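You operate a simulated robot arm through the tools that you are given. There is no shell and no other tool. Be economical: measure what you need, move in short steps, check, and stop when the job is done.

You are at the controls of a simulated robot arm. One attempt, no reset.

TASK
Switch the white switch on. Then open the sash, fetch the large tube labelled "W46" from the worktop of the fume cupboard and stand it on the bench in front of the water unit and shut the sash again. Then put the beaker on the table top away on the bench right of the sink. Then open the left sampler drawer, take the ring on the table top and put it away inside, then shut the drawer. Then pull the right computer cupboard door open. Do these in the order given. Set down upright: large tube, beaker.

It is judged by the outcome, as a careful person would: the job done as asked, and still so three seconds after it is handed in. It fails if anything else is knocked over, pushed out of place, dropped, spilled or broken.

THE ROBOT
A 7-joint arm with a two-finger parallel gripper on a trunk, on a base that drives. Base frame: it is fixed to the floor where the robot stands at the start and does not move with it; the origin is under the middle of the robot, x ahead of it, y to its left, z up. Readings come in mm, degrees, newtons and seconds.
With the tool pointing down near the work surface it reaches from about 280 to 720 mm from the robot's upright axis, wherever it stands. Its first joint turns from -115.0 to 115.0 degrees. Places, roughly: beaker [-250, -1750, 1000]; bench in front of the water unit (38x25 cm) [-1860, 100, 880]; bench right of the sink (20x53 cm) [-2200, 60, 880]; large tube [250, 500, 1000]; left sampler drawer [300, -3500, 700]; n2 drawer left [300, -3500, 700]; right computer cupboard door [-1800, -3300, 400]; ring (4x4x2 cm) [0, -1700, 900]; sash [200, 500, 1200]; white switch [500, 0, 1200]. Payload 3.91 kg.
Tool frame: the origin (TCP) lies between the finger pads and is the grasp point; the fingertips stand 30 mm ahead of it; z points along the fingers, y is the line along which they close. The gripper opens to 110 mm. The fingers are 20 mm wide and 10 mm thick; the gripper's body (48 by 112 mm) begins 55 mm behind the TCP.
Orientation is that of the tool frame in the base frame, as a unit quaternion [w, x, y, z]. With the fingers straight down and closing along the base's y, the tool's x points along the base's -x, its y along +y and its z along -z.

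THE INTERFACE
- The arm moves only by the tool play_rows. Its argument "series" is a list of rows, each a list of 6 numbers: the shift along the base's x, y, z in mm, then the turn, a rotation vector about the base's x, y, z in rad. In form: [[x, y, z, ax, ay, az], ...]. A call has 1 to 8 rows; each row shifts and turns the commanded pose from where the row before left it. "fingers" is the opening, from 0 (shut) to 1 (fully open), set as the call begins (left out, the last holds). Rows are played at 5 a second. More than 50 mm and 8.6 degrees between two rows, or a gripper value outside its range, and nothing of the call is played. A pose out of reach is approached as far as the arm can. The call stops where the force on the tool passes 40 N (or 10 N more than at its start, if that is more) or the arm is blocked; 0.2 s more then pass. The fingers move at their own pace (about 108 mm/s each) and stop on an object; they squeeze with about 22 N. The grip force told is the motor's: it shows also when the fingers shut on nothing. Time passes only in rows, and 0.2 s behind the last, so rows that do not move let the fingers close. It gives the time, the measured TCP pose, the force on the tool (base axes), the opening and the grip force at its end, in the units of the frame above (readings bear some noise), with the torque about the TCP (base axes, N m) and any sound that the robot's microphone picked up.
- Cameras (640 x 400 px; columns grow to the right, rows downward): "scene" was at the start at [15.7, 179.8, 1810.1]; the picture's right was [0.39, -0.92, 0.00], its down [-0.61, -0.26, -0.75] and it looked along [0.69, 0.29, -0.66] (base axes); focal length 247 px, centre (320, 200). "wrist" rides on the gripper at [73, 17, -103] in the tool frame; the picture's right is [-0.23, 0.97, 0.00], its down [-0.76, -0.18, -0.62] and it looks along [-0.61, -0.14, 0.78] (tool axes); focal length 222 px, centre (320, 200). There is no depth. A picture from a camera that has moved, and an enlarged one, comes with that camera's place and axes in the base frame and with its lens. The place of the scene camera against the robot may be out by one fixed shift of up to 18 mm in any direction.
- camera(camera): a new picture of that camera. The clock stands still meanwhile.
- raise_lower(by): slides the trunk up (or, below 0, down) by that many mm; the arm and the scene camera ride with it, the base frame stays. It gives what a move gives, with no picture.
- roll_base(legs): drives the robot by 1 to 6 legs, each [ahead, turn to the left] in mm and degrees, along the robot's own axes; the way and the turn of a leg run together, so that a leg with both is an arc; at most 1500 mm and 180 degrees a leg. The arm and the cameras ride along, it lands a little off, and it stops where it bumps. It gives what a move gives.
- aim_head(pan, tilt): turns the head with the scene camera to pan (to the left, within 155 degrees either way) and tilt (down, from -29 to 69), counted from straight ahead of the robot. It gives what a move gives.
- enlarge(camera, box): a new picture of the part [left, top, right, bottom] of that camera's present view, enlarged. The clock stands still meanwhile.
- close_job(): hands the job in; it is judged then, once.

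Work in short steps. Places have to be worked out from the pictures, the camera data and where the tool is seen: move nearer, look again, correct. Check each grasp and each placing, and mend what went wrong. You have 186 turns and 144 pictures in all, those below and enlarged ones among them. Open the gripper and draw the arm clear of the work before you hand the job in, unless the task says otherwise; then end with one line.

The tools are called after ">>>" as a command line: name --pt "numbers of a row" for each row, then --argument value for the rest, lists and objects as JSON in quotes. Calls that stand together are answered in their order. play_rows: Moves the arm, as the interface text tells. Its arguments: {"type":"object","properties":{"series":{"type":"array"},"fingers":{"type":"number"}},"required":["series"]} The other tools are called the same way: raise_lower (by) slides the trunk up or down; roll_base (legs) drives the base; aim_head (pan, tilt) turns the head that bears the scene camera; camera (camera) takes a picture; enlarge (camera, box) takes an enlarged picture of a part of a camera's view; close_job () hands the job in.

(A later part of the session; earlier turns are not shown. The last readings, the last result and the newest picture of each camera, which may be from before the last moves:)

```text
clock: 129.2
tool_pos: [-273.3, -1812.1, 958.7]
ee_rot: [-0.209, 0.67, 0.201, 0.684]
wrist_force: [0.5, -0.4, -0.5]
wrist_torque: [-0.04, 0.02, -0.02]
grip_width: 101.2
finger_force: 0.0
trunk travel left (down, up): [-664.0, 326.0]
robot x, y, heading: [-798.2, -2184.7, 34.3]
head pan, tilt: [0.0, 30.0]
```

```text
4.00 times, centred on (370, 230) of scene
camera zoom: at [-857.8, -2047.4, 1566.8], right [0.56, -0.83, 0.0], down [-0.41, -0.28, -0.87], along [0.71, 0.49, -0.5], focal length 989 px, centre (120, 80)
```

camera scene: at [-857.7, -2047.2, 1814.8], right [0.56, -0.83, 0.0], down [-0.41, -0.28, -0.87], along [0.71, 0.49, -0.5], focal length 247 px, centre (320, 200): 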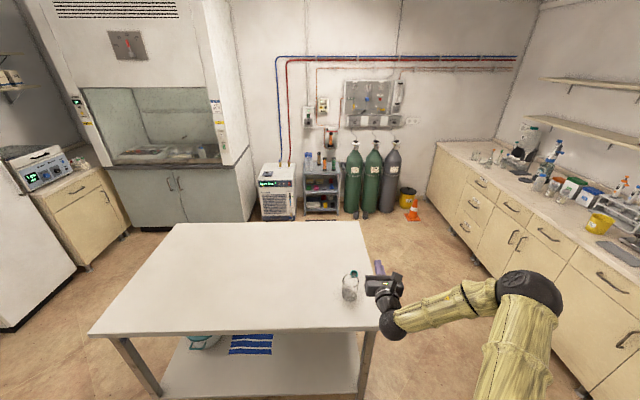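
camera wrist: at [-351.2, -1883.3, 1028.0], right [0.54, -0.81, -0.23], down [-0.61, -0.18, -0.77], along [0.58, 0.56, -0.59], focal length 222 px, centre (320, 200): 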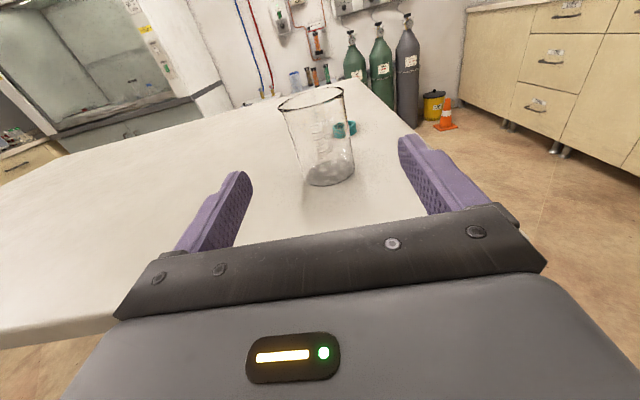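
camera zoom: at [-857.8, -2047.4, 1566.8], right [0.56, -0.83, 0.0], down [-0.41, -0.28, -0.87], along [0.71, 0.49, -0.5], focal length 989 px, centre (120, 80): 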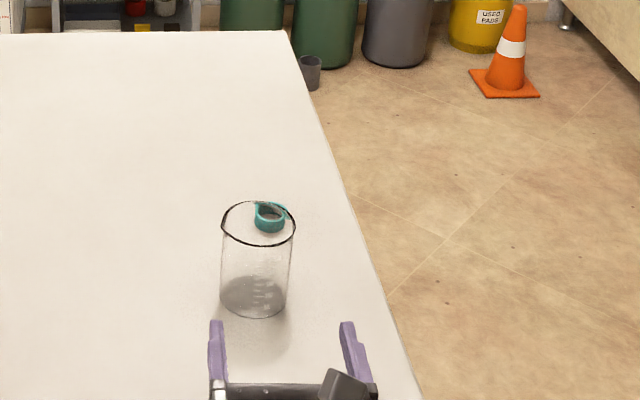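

Wrist view: beaker centre [-150, -1721], rim z≈968; hand is aligned. I slide in around it at z≈948.

>>> play_rows --pt "30 22.5 -5 0 0 0" --pt "30 22.5 -5 0 0 0" --pt "30 22.5 0 0 0 0" --pt "28 21 0 0 0 0"

>>> camera --camera "wrist"

```text
clock: 130.2
tool_pos: [-156.3, -1722.3, 947.9]
ee_rot: [-0.209, 0.67, 0.201, 0.683]
wrist_force: [0.5, -0.7, 0.9]
wrist_torque: [0.01, 0.02, -0.03]
grip_width: 101.2
finger_force: 0.0
trunk travel left (down, up): [-664.0, 326.0]
robot x, y, heading: [-792.8, -2184.3, 34.2]
head pan, tilt: [0.0, 30.0]
```

```text
72 pictures are left
camera wrist: at [-233.1, -1793.7, 1018.1], right [0.54, -0.81, -0.23], down [-0.61, -0.18, -0.77], along [0.58, 0.56, -0.59], focal length 222 px, centre (320, 200)
```

wrist: 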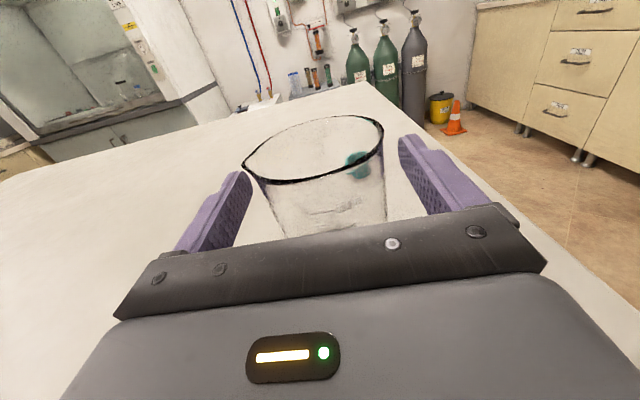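

Centred well; 7 mm further and close.

>>> play_rows --pt "5.5 4 0 0 0 0" --pt "0 0 0 0 0 0"

>>> play_rows --pt "0 0 0 0 0 0" --pt "0 0 0 0 0 0" --fingers 0

>>> raise_lower --by 60

>>> camera --camera "wrist"

>>> enlarge --camera "scene" --box '[290, 180, 450, 280]'

```text
clock: 130.8
tool_pos: [-151.6, -1719.2, 948.7]
ee_rot: [-0.208, 0.67, 0.2, 0.684]
wrist_force: [-0.6, 0.3, -0.1]
wrist_torque: [-0.01, 0.01, -0.05]
grip_width: 101.2
finger_force: 0.1
trunk travel left (down, up): [-664.0, 326.0]
robot x, y, heading: [-798.3, -2182.4, 34.4]
head pan, tilt: [0.0, 30.0]
```

```text
clock: 131.4
tool_pos: [-151.9, -1719.5, 948.4]
ee_rot: [-0.209, 0.67, 0.2, 0.684]
wrist_force: [0.8, -0.2, 0.4]
wrist_torque: [0.04, -0.04, 0.01]
grip_width: 70.9
finger_force: 22.1
trunk travel left (down, up): [-664.0, 326.0]
robot x, y, heading: [-796.8, -2185.1, 34.5]
head pan, tilt: [0.0, 30.0]
```

```text
clock: 132.4
tool_pos: [-151.5, -1719.6, 1008.5]
ee_rot: [-0.208, 0.67, 0.2, 0.684]
wrist_force: [0.0, 0.2, 0.3]
wrist_torque: [0.01, 0.0, -0.01]
grip_width: 0.0
finger_force: 22.2
trunk travel left (down, up): [-724.0, 266.0]
robot x, y, heading: [-788.8, -2183.1, 34.3]
head pan, tilt: [0.0, 30.0]
```

```text
71 pictures are left
camera wrist: at [-228.2, -1790.8, 1077.3], right [0.54, -0.81, -0.23], down [-0.61, -0.18, -0.77], along [0.58, 0.56, -0.59], focal length 222 px, centre (320, 200)
```

wrist: 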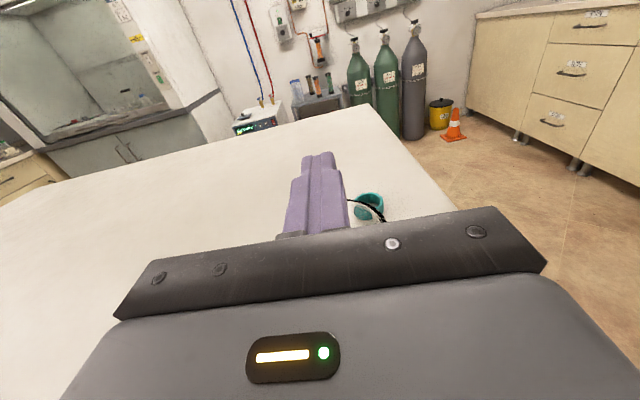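

```text
4.00 times, centred on (370, 230) of scene
camera zoom: at [-857.5, -2047.2, 1626.8], right [0.56, -0.83, 0.0], down [-0.41, -0.28, -0.87], along [0.71, 0.49, -0.5], focal length 989 px, centre (120, 80)
```

zoom: 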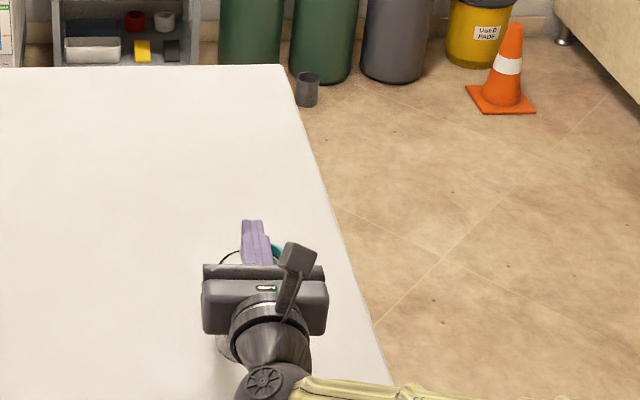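

The fingers slipped off over the beaker's rim while lifting. I raise clear, and look at how it stands.

>>> raise_lower --by 120

>>> play_rows --pt "-33 -24 0 0 0 0" --pt "-33 -24 0 0 0 0" --pt "-33 -24 0 0 0 0" --pt "-25 -18 0 0 0 0"

>>> camera --camera "wrist"

>>> enlarge --camera "scene" --box '[290, 210, 410, 300]'

```text
clock: 133.9
tool_pos: [-150.9, -1720.1, 1127.5]
ee_rot: [-0.208, 0.67, 0.2, 0.683]
wrist_force: [0.2, 0.2, 0.7]
wrist_torque: [-0.01, -0.02, -0.02]
grip_width: 0.1
finger_force: 22.3
trunk travel left (down, up): [-844.0, 146.0]
robot x, y, heading: [-794.1, -2184.3, 34.5]
head pan, tilt: [0.0, 30.0]
```

```text
clock: 134.9
tool_pos: [-275.7, -1809.1, 1128.4]
ee_rot: [-0.208, 0.67, 0.199, 0.684]
wrist_force: [0.2, -0.1, -0.6]
wrist_torque: [0.02, 0.01, 0.02]
grip_width: 0.0
finger_force: 22.5
trunk travel left (down, up): [-844.0, 146.0]
robot x, y, heading: [-797.9, -2180.6, 34.4]
head pan, tilt: [0.0, 30.0]
```

```text
69 pictures are left
camera wrist: at [-352.8, -1880.5, 1198.0], right [0.54, -0.81, -0.23], down [-0.61, -0.18, -0.77], along [0.58, 0.56, -0.59], focal length 222 px, centre (320, 200)
```

wrist: 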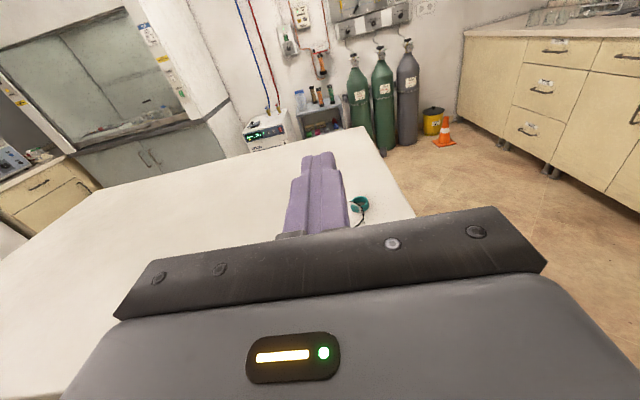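

```text
4.44 times, centred on (350, 255) of scene
camera zoom: at [-858.1, -2047.3, 1746.8], right [0.56, -0.83, 0.0], down [-0.41, -0.28, -0.87], along [0.71, 0.49, -0.5], focal length 1098 px, centre (187, -44)
```

zoom: 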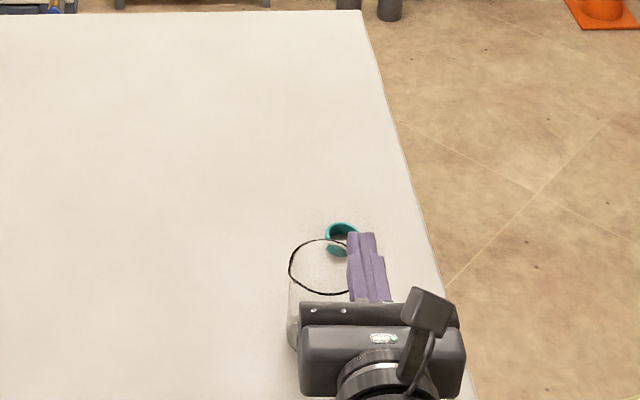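

The beaker still stands unmoved; it simply slipped. I go in again lower (z≈928), squeeze, and lift very slowly with the arm, watching the force.

>>> raise_lower --by -172

>>> play_rows --pt "0 0 -8 0 0 0" --pt "0 0 -8 0 0 0" --pt "0 0 -8 0 0 0" --fingers 0.92

>>> camera --camera "wrist"

```text
clock: 136.9
tool_pos: [-274.9, -1809.6, 955.2]
ee_rot: [-0.208, 0.67, 0.2, 0.684]
wrist_force: [-0.5, 0.5, 0.3]
wrist_torque: [0.01, 0.02, 0.04]
grip_width: 0.0
finger_force: 21.6
trunk travel left (down, up): [-672.0, 318.0]
robot x, y, heading: [-794.5, -2183.9, 34.6]
head pan, tilt: [0.0, 30.0]
```

```text
clock: 137.7
tool_pos: [-275.6, -1808.5, 931.7]
ee_rot: [-0.209, 0.669, 0.201, 0.684]
wrist_force: [-0.4, 0.2, -0.2]
wrist_torque: [0.0, 0.0, 0.01]
grip_width: 101.1
finger_force: 0.0
trunk travel left (down, up): [-672.0, 318.0]
robot x, y, heading: [-794.1, -2184.8, 34.5]
head pan, tilt: [0.0, 30.0]
```

```text
67 pictures are left
camera wrist: at [-352.5, -1879.7, 1001.4], right [0.54, -0.81, -0.23], down [-0.61, -0.18, -0.77], along [0.58, 0.56, -0.59], focal length 222 px, centre (320, 200)
```

wrist: 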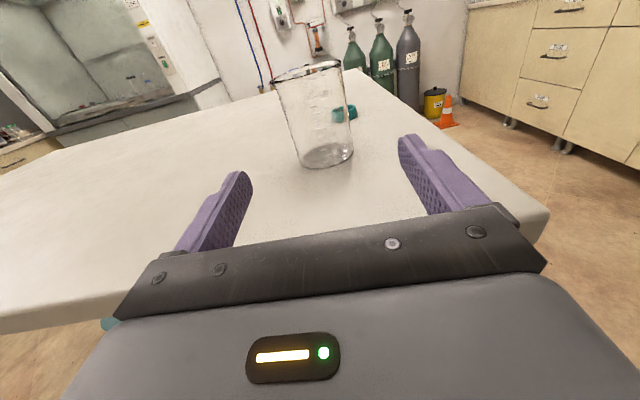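

Beaker centre re-measured at [-157, -1726]. I slide in and close.

>>> play_rows --pt "30 21 0 0 0 0" --pt "30 21 0 0 0 0" --pt "30 21 0 0 0 0" --pt "29 21 0 0 0 0"

>>> play_rows --pt "0 0 0 0 0 0" --pt "0 0 0 0 0 0" --pt "0 0 0 0 0 0" --pt "0 0 0 0 0 0" --fingers 0

>>> play_rows --pt "0 0 1 0 0 0" --pt "0 0 2 0 0 0" --pt "0 0 2 0 0 0" --pt "0 0 2 0 0 0"

>>> camera --camera "wrist"

```text
clock: 138.7
tool_pos: [-156.3, -1722.1, 931.8]
ee_rot: [-0.208, 0.67, 0.2, 0.684]
wrist_force: [0.0, -0.8, 1.2]
wrist_torque: [-0.02, 0.03, -0.03]
grip_width: 101.1
finger_force: 0.1
trunk travel left (down, up): [-672.0, 318.0]
robot x, y, heading: [-797.2, -2185.6, 34.7]
head pan, tilt: [0.0, 30.0]
```

```text
clock: 139.7
tool_pos: [-156.8, -1723.2, 931.7]
ee_rot: [-0.208, 0.671, 0.201, 0.683]
wrist_force: [0.5, 0.9, 1.1]
wrist_torque: [0.03, 0.01, -0.02]
grip_width: 69.3
finger_force: 22.1
trunk travel left (down, up): [-672.0, 318.0]
robot x, y, heading: [-793.4, -2189.0, 34.3]
head pan, tilt: [0.0, 30.0]
```

```text
clock: 140.7
tool_pos: [-157.7, -1723.7, 939.9]
ee_rot: [-0.209, 0.67, 0.201, 0.684]
wrist_force: [0.4, 0.3, -0.2]
wrist_torque: [0.01, 0.0, 0.02]
grip_width: 69.3
finger_force: 21.9
trunk travel left (down, up): [-672.0, 318.0]
robot x, y, heading: [-795.9, -2184.1, 34.4]
head pan, tilt: [0.0, 30.0]
```

```text
66 pictures are left
camera wrist: at [-234.1, -1795.1, 1009.2], right [0.54, -0.81, -0.23], down [-0.61, -0.18, -0.77], along [0.58, 0.56, -0.59], focal length 222 px, centre (320, 200)
```

wrist: 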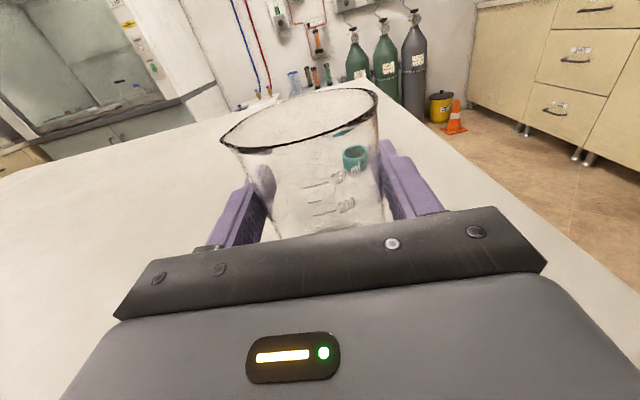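

Gripped at 69.3 mm. I lift another 20 mm slowly and compare the rim in the picture.

>>> play_rows --pt "0 0 3 0 0 0" --pt "0 0 3 0 0 0" --pt "0 0 3 0 0 0" --pt "0 0 3 0 0 0" --pt "0 0 4 0 0 0" --pt "0 0 4 0 0 0"

>>> camera --camera "wrist"

```text
clock: 142.1
tool_pos: [-154.4, -1723.7, 960.3]
ee_rot: [-0.208, 0.67, 0.2, 0.684]
wrist_force: [-0.1, 0.7, -0.3]
wrist_torque: [0.0, -0.02, 0.03]
grip_width: 69.1
finger_force: 22.0
trunk travel left (down, up): [-672.0, 318.0]
robot x, y, heading: [-794.8, -2187.9, 34.3]
head pan, tilt: [0.0, 30.0]
```

```text
65 pictures are left
camera wrist: at [-232.0, -1795.1, 1029.2], right [0.54, -0.81, -0.23], down [-0.61, -0.18, -0.77], along [0.58, 0.56, -0.59], focal length 222 px, centre (320, 200)
```

wrist: 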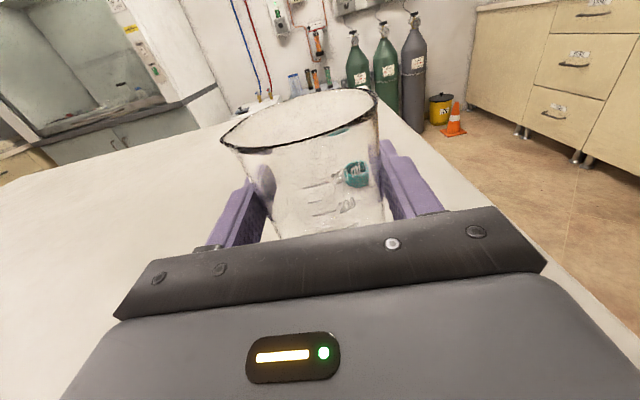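

The beaker rises with the hand. I lift more with the trunk and check the grip.

>>> raise_lower --by 40

>>> raise_lower --by 80

>>> camera --camera "wrist"

```text
clock: 142.9
tool_pos: [-155.0, -1723.4, 999.8]
ee_rot: [-0.209, 0.67, 0.201, 0.684]
wrist_force: [0.6, 0.3, -0.5]
wrist_torque: [0.0, 0.0, 0.01]
grip_width: 69.4
finger_force: 22.0
trunk travel left (down, up): [-712.0, 278.0]
robot x, y, heading: [-797.1, -2182.7, 34.4]
head pan, tilt: [0.0, 30.0]
```

```text
clock: 144.1
tool_pos: [-155.6, -1724.2, 1079.4]
ee_rot: [-0.208, 0.67, 0.2, 0.684]
wrist_force: [-1.2, 0.3, -0.1]
wrist_torque: [0.0, 0.01, -0.01]
grip_width: 69.3
finger_force: 22.0
trunk travel left (down, up): [-792.0, 198.0]
robot x, y, heading: [-791.4, -2184.1, 34.3]
head pan, tilt: [0.0, 30.0]
```

```text
64 pictures are left
camera wrist: at [-231.9, -1795.0, 1149.0], right [0.54, -0.81, -0.23], down [-0.61, -0.18, -0.77], along [0.58, 0.56, -0.59], focal length 222 px, centre (320, 200)
```

wrist: 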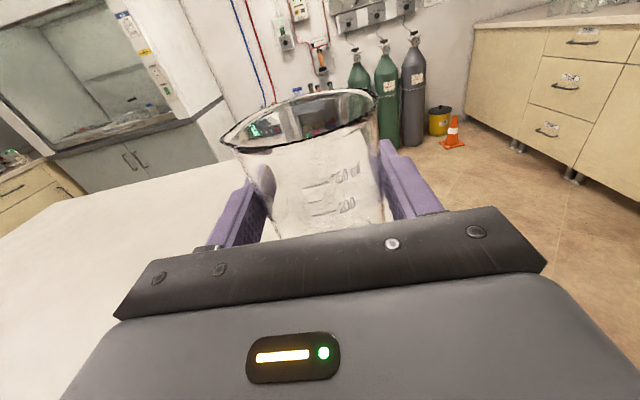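

Held firmly. I turn over the empty table side and drive to the sink bench, ending short of it.

>>> roll_base --legs '[[0, 84.1], [1500, 0], [50, 0], [0, 7.8]]'

>>> camera --camera "scene"

>>> camera --camera "wrist"

```text
clock: 156.5
tool_pos: [-2132.8, -232.6, 1080.1]
ee_rot: [0.644, -0.306, -0.629, -0.309]
wrist_force: [0.0, 0.4, -0.9]
wrist_torque: [-0.02, 0.01, 0.06]
grip_width: 69.2
finger_force: 21.7
trunk travel left (down, up): [-792.0, 198.0]
robot x, y, heading: [-1622.9, -831.8, 129.8]
head pan, tilt: [0.0, 30.0]
```

```text
63 pictures are left
camera scene: at [-1757.0, -910.2, 1694.8], right [0.77, 0.64, 0.0], down [0.32, -0.39, -0.87], along [-0.55, 0.67, -0.5], focal length 247 px, centre (320, 200)
```

scene: 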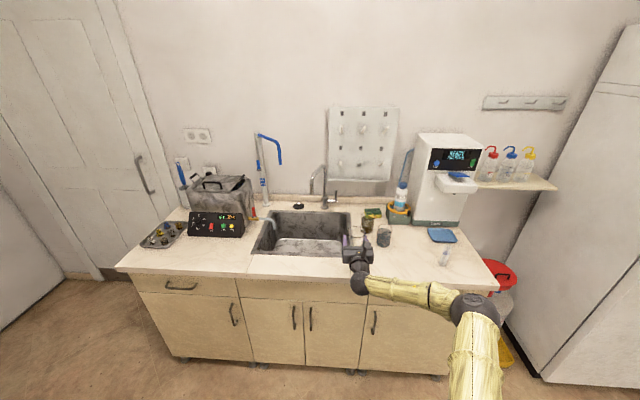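

```text
62 pictures are left
camera wrist: at [-2052.7, -303.0, 1149.0], right [0.76, 0.61, -0.23], down [0.23, -0.59, -0.77], along [-0.61, 0.53, -0.59], focal length 222 px, centre (320, 200)
```

wrist: 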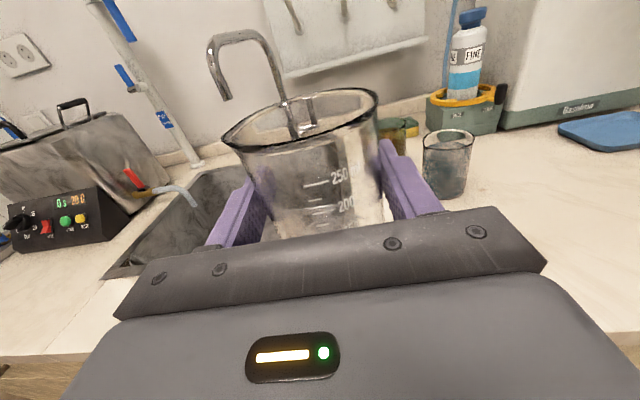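

W46 still stands. I drive in 85 mm, then move 122 mm to the right (+n), away from the sink, before the two cups.

>>> roll_base --legs '[[85, 0]]'

>>> play_rows --pt "24.5 18 0 0 0 0" --pt "24.5 18 0 0 0 0" --pt "24.5 18 0 0 0 0" --pt "24.5 18 0 0 0 0"

>>> raise_lower --by -110

>>> camera --camera "scene"

>>> camera --camera "wrist"

```text
clock: 157.5
tool_pos: [-2187.8, -167.2, 1078.9]
ee_rot: [0.644, -0.306, -0.629, -0.309]
wrist_force: [-0.6, -0.5, -1.5]
wrist_torque: [0.04, -0.01, 0.01]
grip_width: 69.4
finger_force: 21.7
trunk travel left (down, up): [-792.0, 198.0]
robot x, y, heading: [-1670.4, -769.5, 129.5]
head pan, tilt: [0.0, 30.0]
```

```text
clock: 158.5
tool_pos: [-2088.0, -95.9, 1080.1]
ee_rot: [0.645, -0.306, -0.629, -0.309]
wrist_force: [0.1, 0.5, -1.1]
wrist_torque: [0.0, -0.03, 0.02]
grip_width: 69.3
finger_force: 21.7
trunk travel left (down, up): [-792.0, 198.0]
robot x, y, heading: [-1668.5, -764.4, 129.8]
head pan, tilt: [0.0, 30.0]
```

```text
clock: 160.0
tool_pos: [-2089.3, -98.3, 969.8]
ee_rot: [0.645, -0.306, -0.629, -0.309]
wrist_force: [-0.2, -1.0, -0.2]
wrist_torque: [-0.01, -0.01, 0.01]
grip_width: 69.1
finger_force: 22.2
trunk travel left (down, up): [-682.0, 308.0]
robot x, y, heading: [-1674.6, -769.1, 129.8]
head pan, tilt: [0.0, 30.0]
```

```text
61 pictures are left
camera scene: at [-1811.0, -846.5, 1584.8], right [0.77, 0.64, 0.0], down [0.32, -0.38, -0.87], along [-0.55, 0.67, -0.5], focal length 247 px, centre (320, 200)
```

scene: 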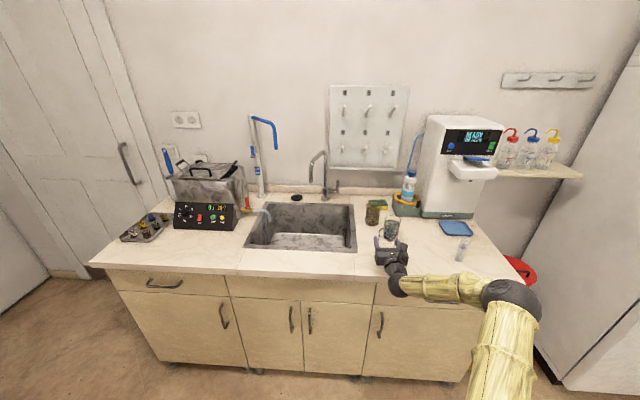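

```text
60 pictures are left
camera wrist: at [-2009.2, -167.9, 1038.9], right [0.76, 0.61, -0.23], down [0.24, -0.59, -0.77], along [-0.61, 0.53, -0.59], focal length 222 px, centre (320, 200)
```

wrist: 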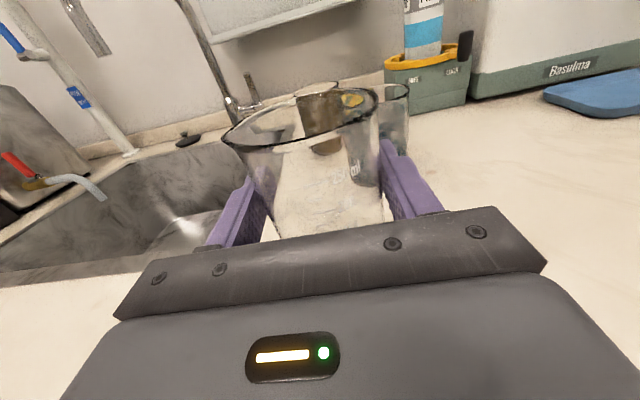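

Clear of the sink edge and cups. Lowering gently to contact (expected at z≈932).

>>> play_rows --pt "0 0 -8 0 0 0" --pt "0 0 -8 0 0 0" --pt "0 0 -7 0 0 0" --pt "0 0 -6 0 0 0"

>>> play_rows --pt "0 0 -3 0 0 0" --pt "0 0 -2 0 0 0" --pt "0 0 -2 0 0 0" --pt "0 0 -1.5 0 0 0"

```text
clock: 161.0
tool_pos: [-2087.2, -97.8, 939.7]
ee_rot: [0.644, -0.306, -0.629, -0.31]
wrist_force: [0.1, -1.1, -0.4]
wrist_torque: [0.01, 0.01, 0.0]
grip_width: 69.3
finger_force: 22.3
trunk travel left (down, up): [-682.0, 308.0]
robot x, y, heading: [-1673.3, -766.6, 129.9]
head pan, tilt: [0.0, 30.0]
```

```text
clock: 162.0
tool_pos: [-2088.7, -97.1, 933.0]
ee_rot: [0.646, -0.305, -0.628, -0.31]
wrist_force: [-0.4, 0.7, 1.5]
wrist_torque: [0.1, -0.1, 0.03]
grip_width: 69.3
finger_force: 21.9
trunk travel left (down, up): [-682.0, 308.0]
robot x, y, heading: [-1670.5, -765.9, 129.8]
head pan, tilt: [0.0, 30.0]
```

Light contact begins (torque shift). Two more millimetres, then release.

>>> play_rows --pt "0 0 -1 0 0 0" --pt "0 0 -1 0 0 0"

>>> play_rows --pt "0 0 0 0 0 0" --pt "0 0 0 0 0 0" --pt "0 0 0 0 0 0" --fingers 0.95

>>> camera --camera "wrist"

```text
clock: 162.6
tool_pos: [-2088.0, -98.4, 932.6]
ee_rot: [0.646, -0.304, -0.628, -0.31]
wrist_force: [-0.5, 0.8, 9.8]
wrist_torque: [0.13, -0.36, 0.02]
grip_width: 69.2
finger_force: 21.9
trunk travel left (down, up): [-682.0, 308.0]
robot x, y, heading: [-1675.3, -763.5, 129.8]
head pan, tilt: [0.0, 30.0]
```

```text
clock: 163.4
tool_pos: [-2088.8, -98.2, 930.0]
ee_rot: [0.645, -0.306, -0.629, -0.309]
wrist_force: [-0.3, -0.2, -0.7]
wrist_torque: [-0.03, 0.04, -0.01]
grip_width: 104.5
finger_force: 0.0
trunk travel left (down, up): [-682.0, 308.0]
robot x, y, heading: [-1673.3, -764.6, 129.8]
head pan, tilt: [0.0, 30.0]
```

```text
59 pictures are left
camera wrist: at [-2008.9, -168.4, 999.4], right [0.76, 0.61, -0.23], down [0.24, -0.59, -0.77], along [-0.61, 0.53, -0.59], focal length 222 px, centre (320, 200)
```

wrist: 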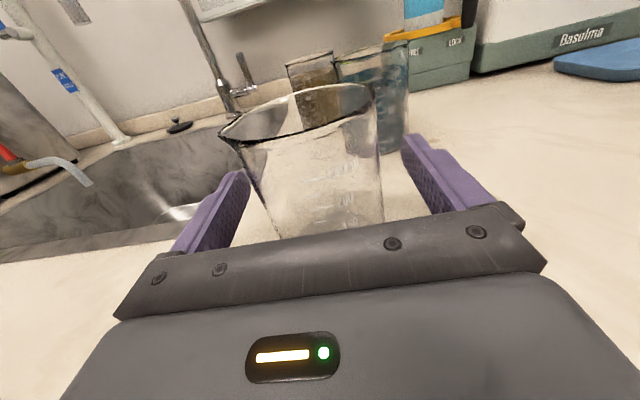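

Released and standing. I back straight off and verify.

>>> roll_base --legs '[[-220, 0]]'

>>> raise_lower --by 200

>>> enlarge --camera "scene" --box '[240, 150, 540, 310]'

```text
clock: 165.0
tool_pos: [-1947.0, -264.1, 930.6]
ee_rot: [0.645, -0.306, -0.628, -0.31]
wrist_force: [-0.5, -0.5, -0.8]
wrist_torque: [-0.03, 0.0, -0.03]
grip_width: 104.4
finger_force: 0.0
trunk travel left (down, up): [-682.0, 308.0]
robot x, y, heading: [-1531.0, -932.2, 129.5]
head pan, tilt: [0.0, 30.0]
```

```text
clock: 167.2
tool_pos: [-1949.5, -263.9, 1130.0]
ee_rot: [0.645, -0.305, -0.629, -0.309]
wrist_force: [-0.4, 0.0, 0.3]
wrist_torque: [0.05, 0.02, 0.01]
grip_width: 104.5
finger_force: 0.1
trunk travel left (down, up): [-882.0, 108.0]
robot x, y, heading: [-1532.2, -932.8, 129.6]
head pan, tilt: [0.0, 30.0]
```

```text
2.13 times, centred on (390, 230) of scene
camera zoom: at [-1672.1, -1014.1, 1784.7], right [0.77, 0.64, 0.0], down [0.32, -0.39, -0.87], along [-0.55, 0.67, -0.5], focal length 527 px, centre (171, 136)
```

zoom: 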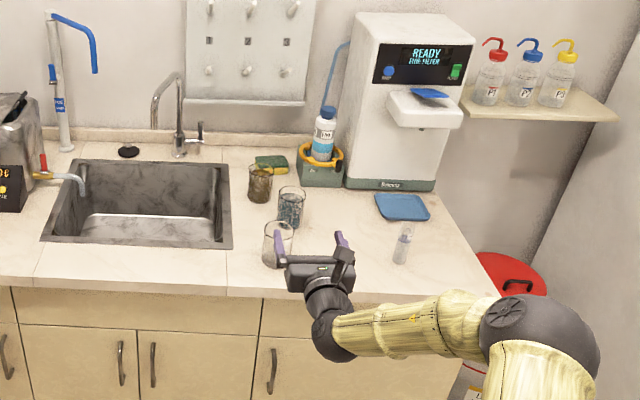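

Both placements are good. Now the drawers on the far bench: I turn round leftwards and drive toward them, then look.

>>> roll_base --legs '[[0, 176.7], [1450, 0]]'

>>> camera --camera "scene"

```text
clock: 181.6
tool_pos: [-256.1, -2724.1, 1128.5]
ee_rot: [0.318, 0.625, -0.315, 0.64]
wrist_force: [0.7, 0.2, 0.4]
wrist_torque: [0.01, -0.01, -0.01]
grip_width: 104.5
finger_force: 0.0
trunk travel left (down, up): [-882.0, 108.0]
robot x, y, heading: [-654.0, -2041.4, -52.1]
head pan, tilt: [0.0, 30.0]
```

```text
57 pictures are left
camera scene: at [-514.3, -1980.4, 1784.8], right [-0.79, -0.62, 0.0], down [-0.31, 0.39, -0.87], along [0.53, -0.68, -0.5], focal length 247 px, centre (320, 200)
```

scene: 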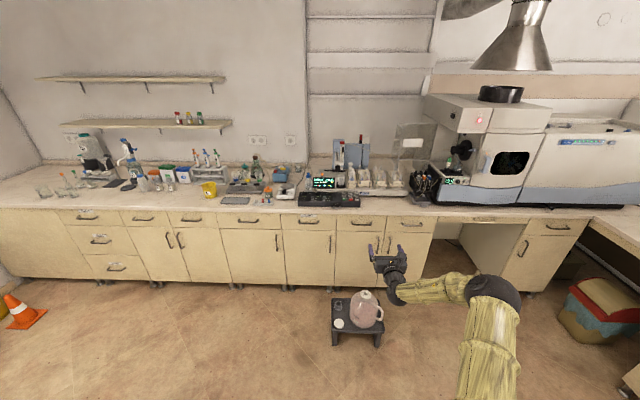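

The sampler (autosampler with rack) stands above a few drawers. I zoom in on the drawer labels.

>>> enlarge --camera "scene" --box '[260, 170, 450, 290]'

>>> enlarge --camera "scene" --box '[60, 190, 250, 290]'

```text
3.33 times, centred on (355, 230) of scene
camera zoom: at [-514.3, -1980.4, 1784.8], right [-0.79, -0.62, 0.0], down [-0.31, 0.39, -0.87], along [0.53, -0.68, -0.5], focal length 824 px, centre (203, 100)
```

zoom: 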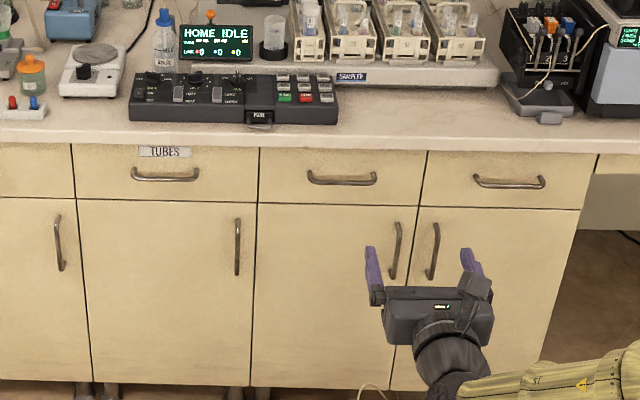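

```text
3.37 times, centred on (155, 240) of scene
camera zoom: at [-514.3, -1980.4, 1784.8], right [-0.79, -0.62, 0.0], down [-0.31, 0.39, -0.87], along [0.53, -0.68, -0.5], focal length 832 px, centre (876, 65)
```

zoom: 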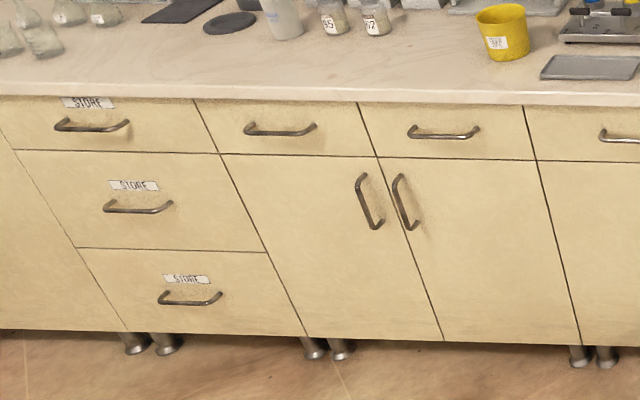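

The SAMPLER unit stands over a two-drawer cupboard; its left drawer is at about n −1838, front l ≈ −2650, handle z ≈ 790. A stool with a carboy stands before it, so I must stand to its left. First I pull the arm in and roll the hand 90° (fingers vertical).

>>> play_rows --pt "-23 30 0 -0.0857 0.1135 0" --pt "-23 30 0 -0.0857 0.1135 0" --pt "-23 30 0 -0.0857 0.1135 0" --pt "-23 30 0 -0.0857 0.1135 0" --pt "-23 30 0 -0.0857 0.1135 0" --pt "-23 30 0 -0.0857 0.1135 0" --fingers 0.6

>>> play_rows --pt "0 0 0 -0.0857 0.1135 0" --pt "0 0 0 -0.0857 0.1135 0" --pt "0 0 0 -0.0857 0.1135 0" --pt "0 0 0 -0.0857 0.1135 0" --pt "0 0 0 -0.0857 0.1135 0"

>>> roll_base --legs '[[0, -1.6], [300, 0], [0, 37.5], [681, 0], [0, -58.8]]'

>>> aim_head --pan 0 --tilt 40

>>> camera --camera "scene"

>>> camera --camera "wrist"

```text
clock: 183.0
tool_pos: [-393.5, -2542.7, 1130.2]
ee_rot: [0.551, 0.7, -0.022, 0.454]
wrist_force: [-0.5, 0.4, -0.3]
wrist_torque: [0.01, 0.02, 0.02]
grip_width: 65.8
finger_force: 0.0
trunk travel left (down, up): [-882.0, 108.0]
robot x, y, heading: [-652.6, -2048.1, -52.1]
head pan, tilt: [0.0, 30.0]
```

```text
clock: 184.2
tool_pos: [-393.5, -2544.6, 1131.5]
ee_rot: [0.669, 0.667, 0.229, 0.236]
wrist_force: [0.4, 0.0, 0.0]
wrist_torque: [-0.01, -0.03, 0.03]
grip_width: 65.8
finger_force: 0.0
trunk travel left (down, up): [-882.0, 108.0]
robot x, y, heading: [-651.8, -2044.5, -52.2]
head pan, tilt: [0.0, 30.0]
```

```text
clock: 194.4
tool_pos: [218.2, -3055.3, 1130.8]
ee_rot: [0.704, 0.701, 0.08, 0.089]
wrist_force: [0.2, 0.5, -0.2]
wrist_torque: [-0.01, -0.02, 0.0]
grip_width: 66.0
finger_force: 0.0
trunk travel left (down, up): [-882.0, 108.0]
robot x, y, heading: [199.1, -2490.7, -76.7]
head pan, tilt: [0.0, 30.0]
```

```text
clock: 195.1
tool_pos: [218.5, -3054.8, 1130.3]
ee_rot: [0.704, 0.7, 0.078, 0.089]
wrist_force: [-1.0, -0.7, 0.1]
wrist_torque: [-0.02, -0.02, -0.02]
grip_width: 66.2
finger_force: 0.2
trunk travel left (down, up): [-882.0, 108.0]
robot x, y, heading: [196.1, -2493.1, -76.9]
head pan, tilt: [0.0, 40.0]
```

```text
54 pictures are left
camera scene: at [347.5, -2488.3, 1769.5], right [-0.97, -0.23, 0.0], down [-0.15, 0.63, -0.77], along [0.17, -0.75, -0.64], focal length 247 px, centre (320, 200)
```

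scene: 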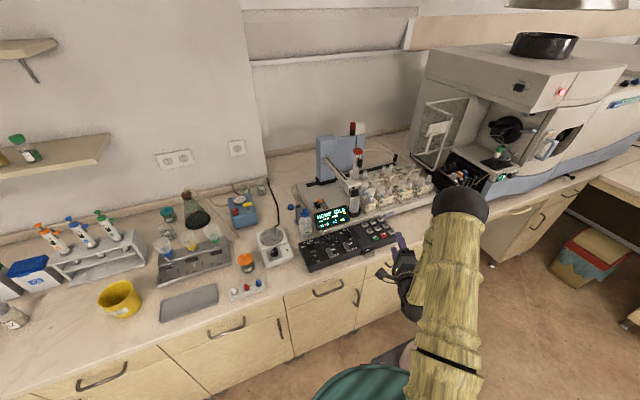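

```text
53 pictures are left
camera wrist: at [265.0, -2936.8, 1147.1], right [-0.23, -0.05, 0.97], down [-0.88, 0.43, -0.19], along [-0.4, -0.9, -0.14], focal length 222 px, centre (320, 200)
```

wrist: 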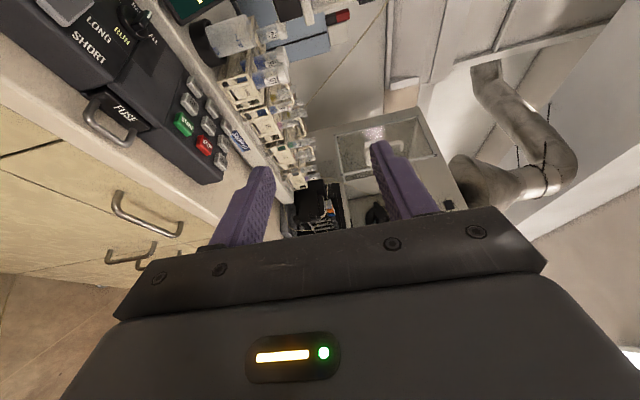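

I'm left of the stool. I yaw the hand square to the drawer front (−l) and move before the left sampler drawer, then lower to handle height.

>>> play_rows --pt "-20 25 0 0 0 0.131" --pt "-40 -10 0 0 0 0.131" --pt "-40 -10 0 0 0 0.131" --pt "-40 -17 0 0 0 0" --pt "-40 -17 0 0 0 0" --pt "-40 -17 0 0 0 0"

>>> raise_lower --by -300

>>> camera --camera "scene"

>>> camera --camera "wrist"

```text
clock: 196.5
tool_pos: [-5.2, -3102.8, 1130.9]
ee_rot: [0.673, 0.671, 0.214, 0.224]
wrist_force: [0.2, -0.2, -0.1]
wrist_torque: [0.02, 0.01, 0.0]
grip_width: 65.9
finger_force: 0.1
trunk travel left (down, up): [-882.0, 108.0]
robot x, y, heading: [194.2, -2486.5, -76.7]
head pan, tilt: [0.0, 40.0]
```

```text
clock: 199.5
tool_pos: [-2.5, -3103.5, 831.0]
ee_rot: [0.673, 0.672, 0.214, 0.224]
wrist_force: [-0.2, -0.8, -0.5]
wrist_torque: [0.0, 0.01, -0.03]
grip_width: 66.0
finger_force: 0.0
trunk travel left (down, up): [-582.0, 408.0]
robot x, y, heading: [197.7, -2498.3, -76.9]
head pan, tilt: [0.0, 40.0]
```

```text
52 pictures are left
camera scene: at [347.4, -2488.2, 1469.5], right [-0.97, -0.23, 0.0], down [-0.15, 0.63, -0.77], along [0.17, -0.75, -0.64], focal length 247 px, centre (320, 200)
```

scene: 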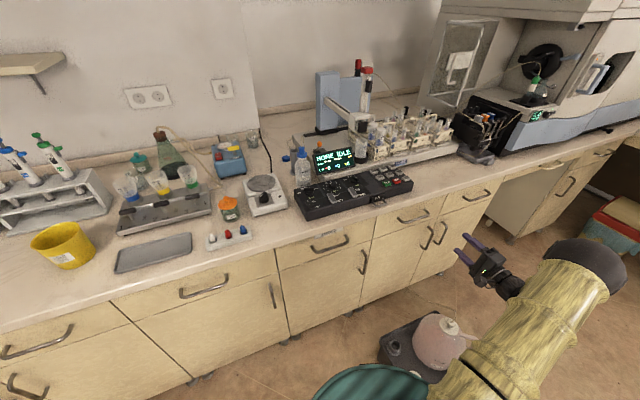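

```text
51 pictures are left
camera wrist: at [-4.6, -2975.3, 847.6], right [-0.2, -0.14, 0.97], down [-0.98, 0.06, -0.19], along [-0.03, -0.99, -0.14], focal length 222 px, centre (320, 200)
```

wrist: 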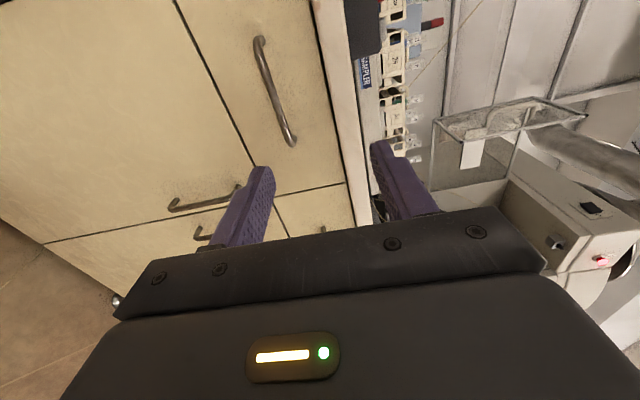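

Handle triangulated at about [144, -3278, 778]. I lower 53 mm and advance to 75 mm short of it, then look.

>>> raise_lower --by -53

>>> play_rows --pt "26 -22 0 0 0 0" --pt "26 -32 0 0 0 0" --pt "24 -32 0 0 0 0" --pt "24 -32 0 0 0 0"

>>> camera --camera "wrist"

>>> enlarge --camera "scene" --box '[360, 170, 520, 290]'

```text
clock: 200.4
tool_pos: [-3.3, -3102.6, 777.7]
ee_rot: [0.673, 0.672, 0.214, 0.223]
wrist_force: [0.0, 0.9, 0.0]
wrist_torque: [0.04, -0.01, -0.04]
grip_width: 65.9
finger_force: 0.1
trunk travel left (down, up): [-529.0, 461.0]
robot x, y, heading: [192.1, -2491.4, -76.8]
head pan, tilt: [0.0, 40.0]
```

```text
clock: 201.4
tool_pos: [95.1, -3222.4, 780.4]
ee_rot: [0.673, 0.672, 0.214, 0.224]
wrist_force: [0.1, 0.9, -1.0]
wrist_torque: [0.03, 0.0, 0.0]
grip_width: 65.8
finger_force: 0.1
trunk travel left (down, up): [-529.0, 461.0]
robot x, y, heading: [196.0, -2489.7, -76.8]
head pan, tilt: [0.0, 40.0]
```

```text
50 pictures are left
camera wrist: at [93.9, -3095.5, 798.0], right [-0.2, -0.14, 0.97], down [-0.98, 0.06, -0.19], along [-0.03, -0.99, -0.14], focal length 222 px, centre (320, 200)
```

wrist: 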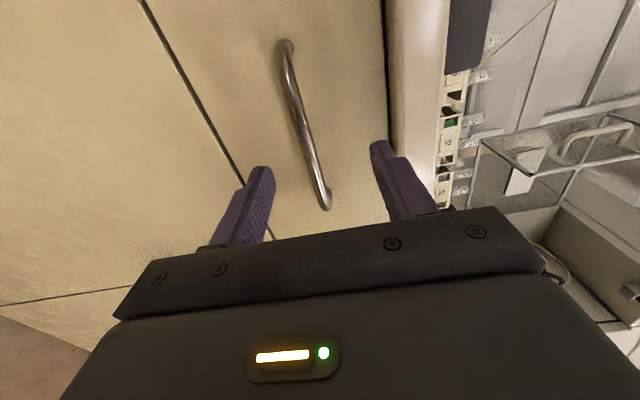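

```text
3.33 times, centred on (440, 230) of scene
camera zoom: at [347.5, -2488.4, 1416.4], right [-0.97, -0.23, 0.0], down [-0.15, 0.63, -0.77], along [0.17, -0.75, -0.64], focal length 824 px, centre (-80, 100)
```

zoom: 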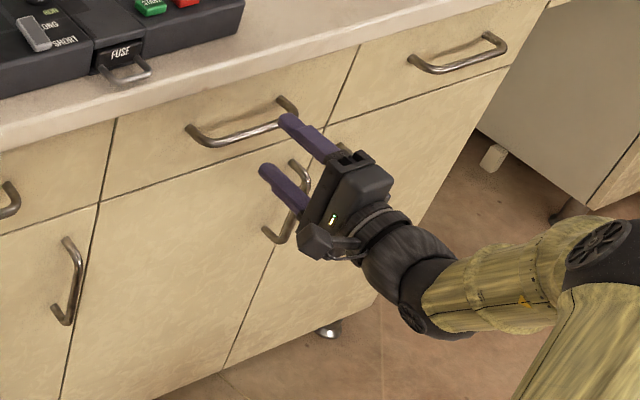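

The handle centre is about [150, -3275, 775]. I shift 12 mm left and advance 50 mm.

>>> play_rows --pt "10 7 -2 0 0 0" --pt "15 -20 -2 0 0 0" --pt "15 -20 0 0 0 0"

>>> camera --camera "wrist"

>>> enlarge --camera "scene" --box '[360, 170, 520, 290]'

```text
clock: 202.2
tool_pos: [136.1, -3254.6, 774.0]
ee_rot: [0.673, 0.672, 0.214, 0.223]
wrist_force: [-1.3, -0.7, 0.4]
wrist_torque: [-0.02, 0.02, 0.01]
grip_width: 66.1
finger_force: 0.0
trunk travel left (down, up): [-529.0, 461.0]
robot x, y, heading: [196.6, -2497.2, -77.0]
head pan, tilt: [0.0, 40.0]
```

```text
48 pictures are left
camera wrist: at [134.4, -3126.9, 791.4], right [-0.2, -0.14, 0.97], down [-0.98, 0.06, -0.19], along [-0.03, -0.99, -0.15], focal length 222 px, centre (320, 200)
```

wrist: 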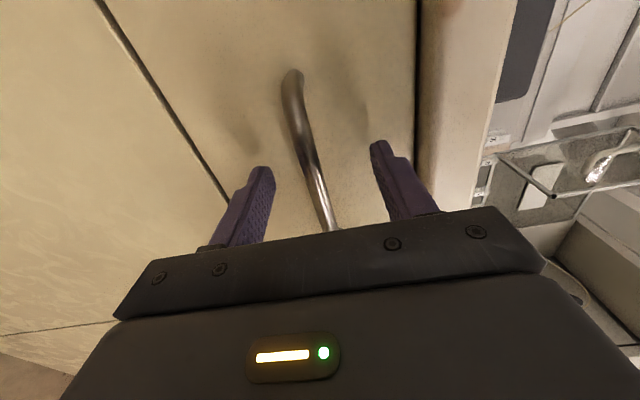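

```text
3.33 times, centred on (440, 230) of scene
camera zoom: at [347.4, -2488.5, 1416.4], right [-0.97, -0.23, 0.0], down [-0.15, 0.63, -0.77], along [0.17, -0.75, -0.64], focal length 824 px, centre (-80, 100)
```

zoom: 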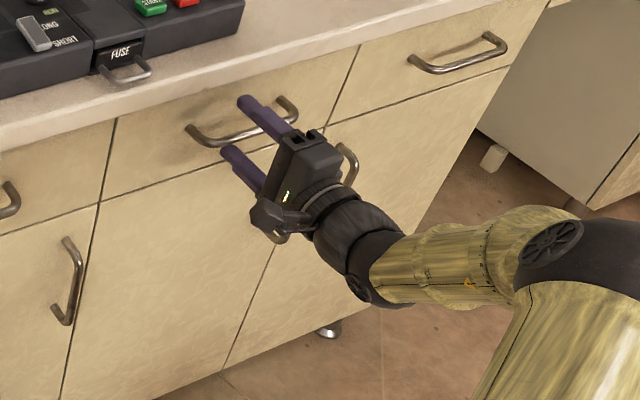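

The bar lies between the fingers. A little more forward, then close.

>>> play_rows --pt "6 -8 0 0 0 0" --pt "6 -8 0 0 0 0"

>>> play_rows --pt "0 0 0 0 0 0" --pt "0 0 0 0 0 0" --fingers 0

>>> camera --camera "wrist"

```text
clock: 202.8
tool_pos: [146.2, -3268.0, 773.8]
ee_rot: [0.673, 0.672, 0.214, 0.223]
wrist_force: [-7.0, 28.7, 2.8]
wrist_torque: [0.93, 0.27, 0.21]
grip_width: 64.6
finger_force: 0.1
trunk travel left (down, up): [-529.0, 461.0]
robot x, y, heading: [194.3, -2489.1, -77.0]
head pan, tilt: [0.0, 40.0]
```

```text
clock: 203.4
tool_pos: [144.8, -3268.2, 771.6]
ee_rot: [0.672, 0.674, 0.213, 0.223]
wrist_force: [-15.7, 24.0, -15.0]
wrist_torque: [-0.31, 0.84, -0.9]
grip_width: 11.5
finger_force: 44.8
trunk travel left (down, up): [-529.0, 461.0]
robot x, y, heading: [189.9, -2490.5, -76.9]
head pan, tilt: [0.0, 40.0]
```

```text
46 pictures are left
camera wrist: at [143.4, -3141.2, 788.8], right [-0.19, -0.14, 0.97], down [-0.98, 0.06, -0.19], along [-0.03, -0.99, -0.15], focal length 222 px, centre (320, 200)
```

wrist: 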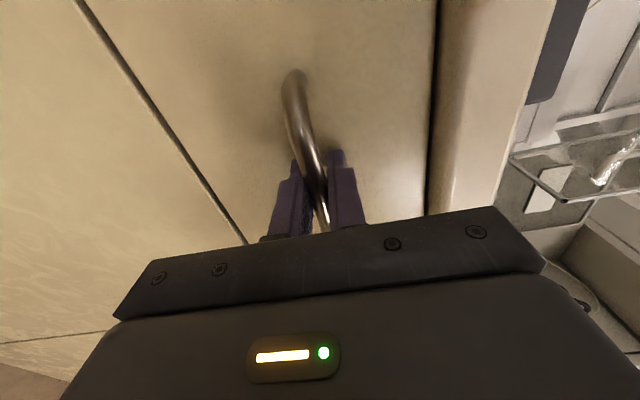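

Gripped. I pull the drawer out along +l.

>>> play_rows --pt "-11.8 16.1 0 0 0 0" --pt "-17.8 24.2 0 0 0 0" --pt "-17.8 24.2 0 0 0 0" --pt "-17.8 24.2 0 0 0 0" --pt "-17.8 24.2 0 0 0 0" --pt "-17.8 24.2 0 0 0 0" --pt "-17.8 24.2 0 0 0 0" --pt "-17.8 24.2 0 0 0 0"

>>> camera --camera "scene"

```text
clock: 205.2
tool_pos: [11.5, -3085.4, 771.4]
ee_rot: [0.672, 0.673, 0.214, 0.224]
wrist_force: [-7.1, -4.1, -26.0]
wrist_torque: [-0.59, 0.58, 0.23]
grip_width: 11.3
finger_force: 45.3
trunk travel left (down, up): [-529.0, 461.0]
robot x, y, heading: [192.5, -2493.1, -76.9]
head pan, tilt: [0.0, 40.0]
```

```text
45 pictures are left
camera scene: at [345.7, -2490.8, 1416.5], right [-0.97, -0.23, 0.0], down [-0.14, 0.63, -0.76], along [0.17, -0.74, -0.64], focal length 247 px, centre (320, 200)
```

scene: 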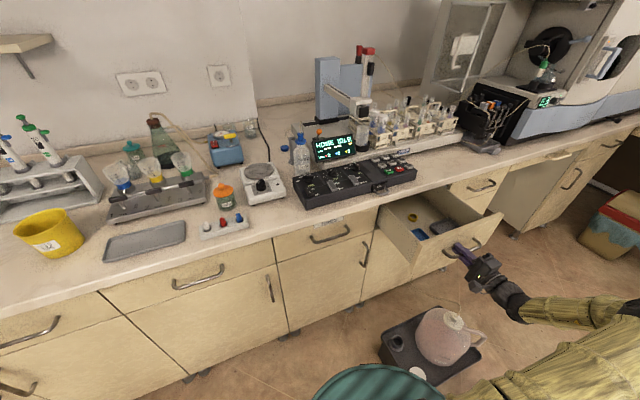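

The drawer is open some 225 mm with a few things inside. I pull 50 mm more, then release and back off the handle.

>>> play_rows --pt "-14.8 20.1 0 0 0 0" --pt "-14.8 20.1 0 0 0 0"

>>> play_rows --pt "0 0 0 0 0 0" --pt "0 0 0 0 0 0" --fingers 0.5

>>> play_rows --pt "-14.8 20.1 0 0 0 0" --pt "-23 31 0 0 0 0"

>>> enlarge --camera "scene" --box '[360, 170, 560, 320]'

```text
clock: 205.8
tool_pos: [-16.2, -3044.0, 772.3]
ee_rot: [0.67, 0.674, 0.215, 0.224]
wrist_force: [-4.1, -1.6, -29.4]
wrist_torque: [-0.69, 0.53, 0.18]
grip_width: 11.4
finger_force: 44.7
trunk travel left (down, up): [-529.0, 461.0]
robot x, y, heading: [195.4, -2496.6, -76.9]
head pan, tilt: [0.0, 40.0]
```

```text
clock: 206.4
tool_pos: [-16.0, -3044.7, 775.3]
ee_rot: [0.673, 0.671, 0.214, 0.224]
wrist_force: [-0.8, 0.2, 0.2]
wrist_torque: [0.02, -0.03, 0.0]
grip_width: 54.9
finger_force: 0.0
trunk travel left (down, up): [-529.0, 461.0]
robot x, y, heading: [194.2, -2493.5, -76.8]
head pan, tilt: [0.0, 40.0]
```

```text
clock: 207.0
tool_pos: [-57.0, -2994.2, 775.9]
ee_rot: [0.673, 0.672, 0.215, 0.224]
wrist_force: [0.7, 0.5, -0.3]
wrist_torque: [-0.02, -0.01, -0.01]
grip_width: 55.3
finger_force: 0.0
trunk travel left (down, up): [-529.0, 461.0]
robot x, y, heading: [189.0, -2496.1, -76.8]
head pan, tilt: [0.0, 40.0]
```

```text
2.67 times, centred on (460, 245) of scene
camera zoom: at [347.3, -2488.1, 1416.5], right [-0.97, -0.23, 0.0], down [-0.15, 0.63, -0.77], along [0.17, -0.75, -0.64], focal length 659 px, centre (-53, 80)
```

zoom: 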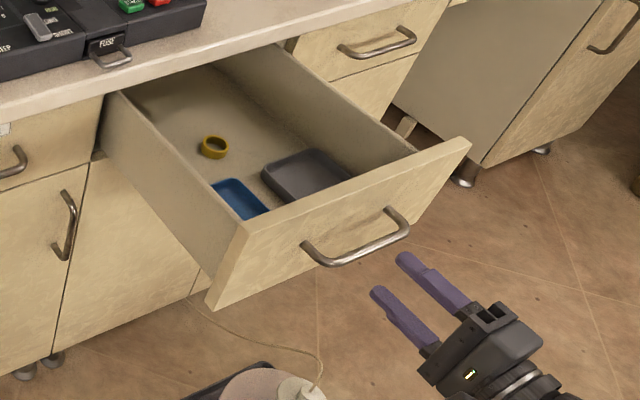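

The drawer is open ~275 mm, holding a yellow ring, a blue tray and an empty-looking grey tray; room enough. Next the ring: I raise the arm and turn the tool to point straight down (120° about a diagonal axis), bringing it in front of the robot.

>>> raise_lower --by 340

>>> play_rows --pt "25 -3 0 0.01725 0.1127 0.0806" --pt "25 -3 0 0.01725 0.1127 0.0806" --pt "25 -3 0 0.01725 0.1127 0.0806" --pt "25 -3 0 0.01725 0.1127 0.0806" --pt "25 -3 0 0.01725 0.1127 0.0806" --pt "25 -3 0 0.01725 0.1127 0.0806" --pt "25 -3 0 0.01725 0.1127 0.0806" --pt "25 -3 0 0.01725 0.1127 0.0806"

>>> play_rows --pt "25 -3 0 0.01725 0.1127 0.0806" --pt "25 -3 0 0.01725 0.1127 0.0806" --pt "25 -3 0 0.01725 0.1127 0.0806" --pt "25 -3 0 0.01725 0.1127 0.0806" --pt "25 -3 0 0.01725 0.1127 0.0806" --pt "25 -3 0 0.01725 0.1127 0.0806" --pt "25 -3 0 0.01725 0.1127 0.0806"

```text
clock: 210.4
tool_pos: [-57.4, -2994.9, 1113.8]
ee_rot: [0.672, 0.672, 0.214, 0.225]
wrist_force: [-0.6, -0.1, 1.0]
wrist_torque: [-0.02, 0.0, 0.0]
grip_width: 54.9
finger_force: 0.1
trunk travel left (down, up): [-869.0, 121.0]
robot x, y, heading: [193.3, -2493.5, -77.0]
head pan, tilt: [0.0, 40.0]
```

```text
clock: 212.2
tool_pos: [146.4, -3020.6, 1114.3]
ee_rot: [0.365, 0.644, 0.661, 0.123]
wrist_force: [-0.3, 0.6, 0.3]
wrist_torque: [0.04, 0.0, -0.01]
grip_width: 55.1
finger_force: 0.0
trunk travel left (down, up): [-869.0, 121.0]
robot x, y, heading: [193.7, -2491.2, -76.6]
head pan, tilt: [0.0, 40.0]
```

```text
clock: 213.8
tool_pos: [320.4, -3039.8, 1114.9]
ee_rot: [0.0, 0.456, 0.89, 0.001]
wrist_force: [0.3, -0.9, -0.2]
wrist_torque: [0.02, -0.03, -0.01]
grip_width: 55.3
finger_force: 0.1
trunk travel left (down, up): [-869.0, 121.0]
robot x, y, heading: [194.5, -2490.6, -77.0]
head pan, tilt: [0.0, 40.0]
```

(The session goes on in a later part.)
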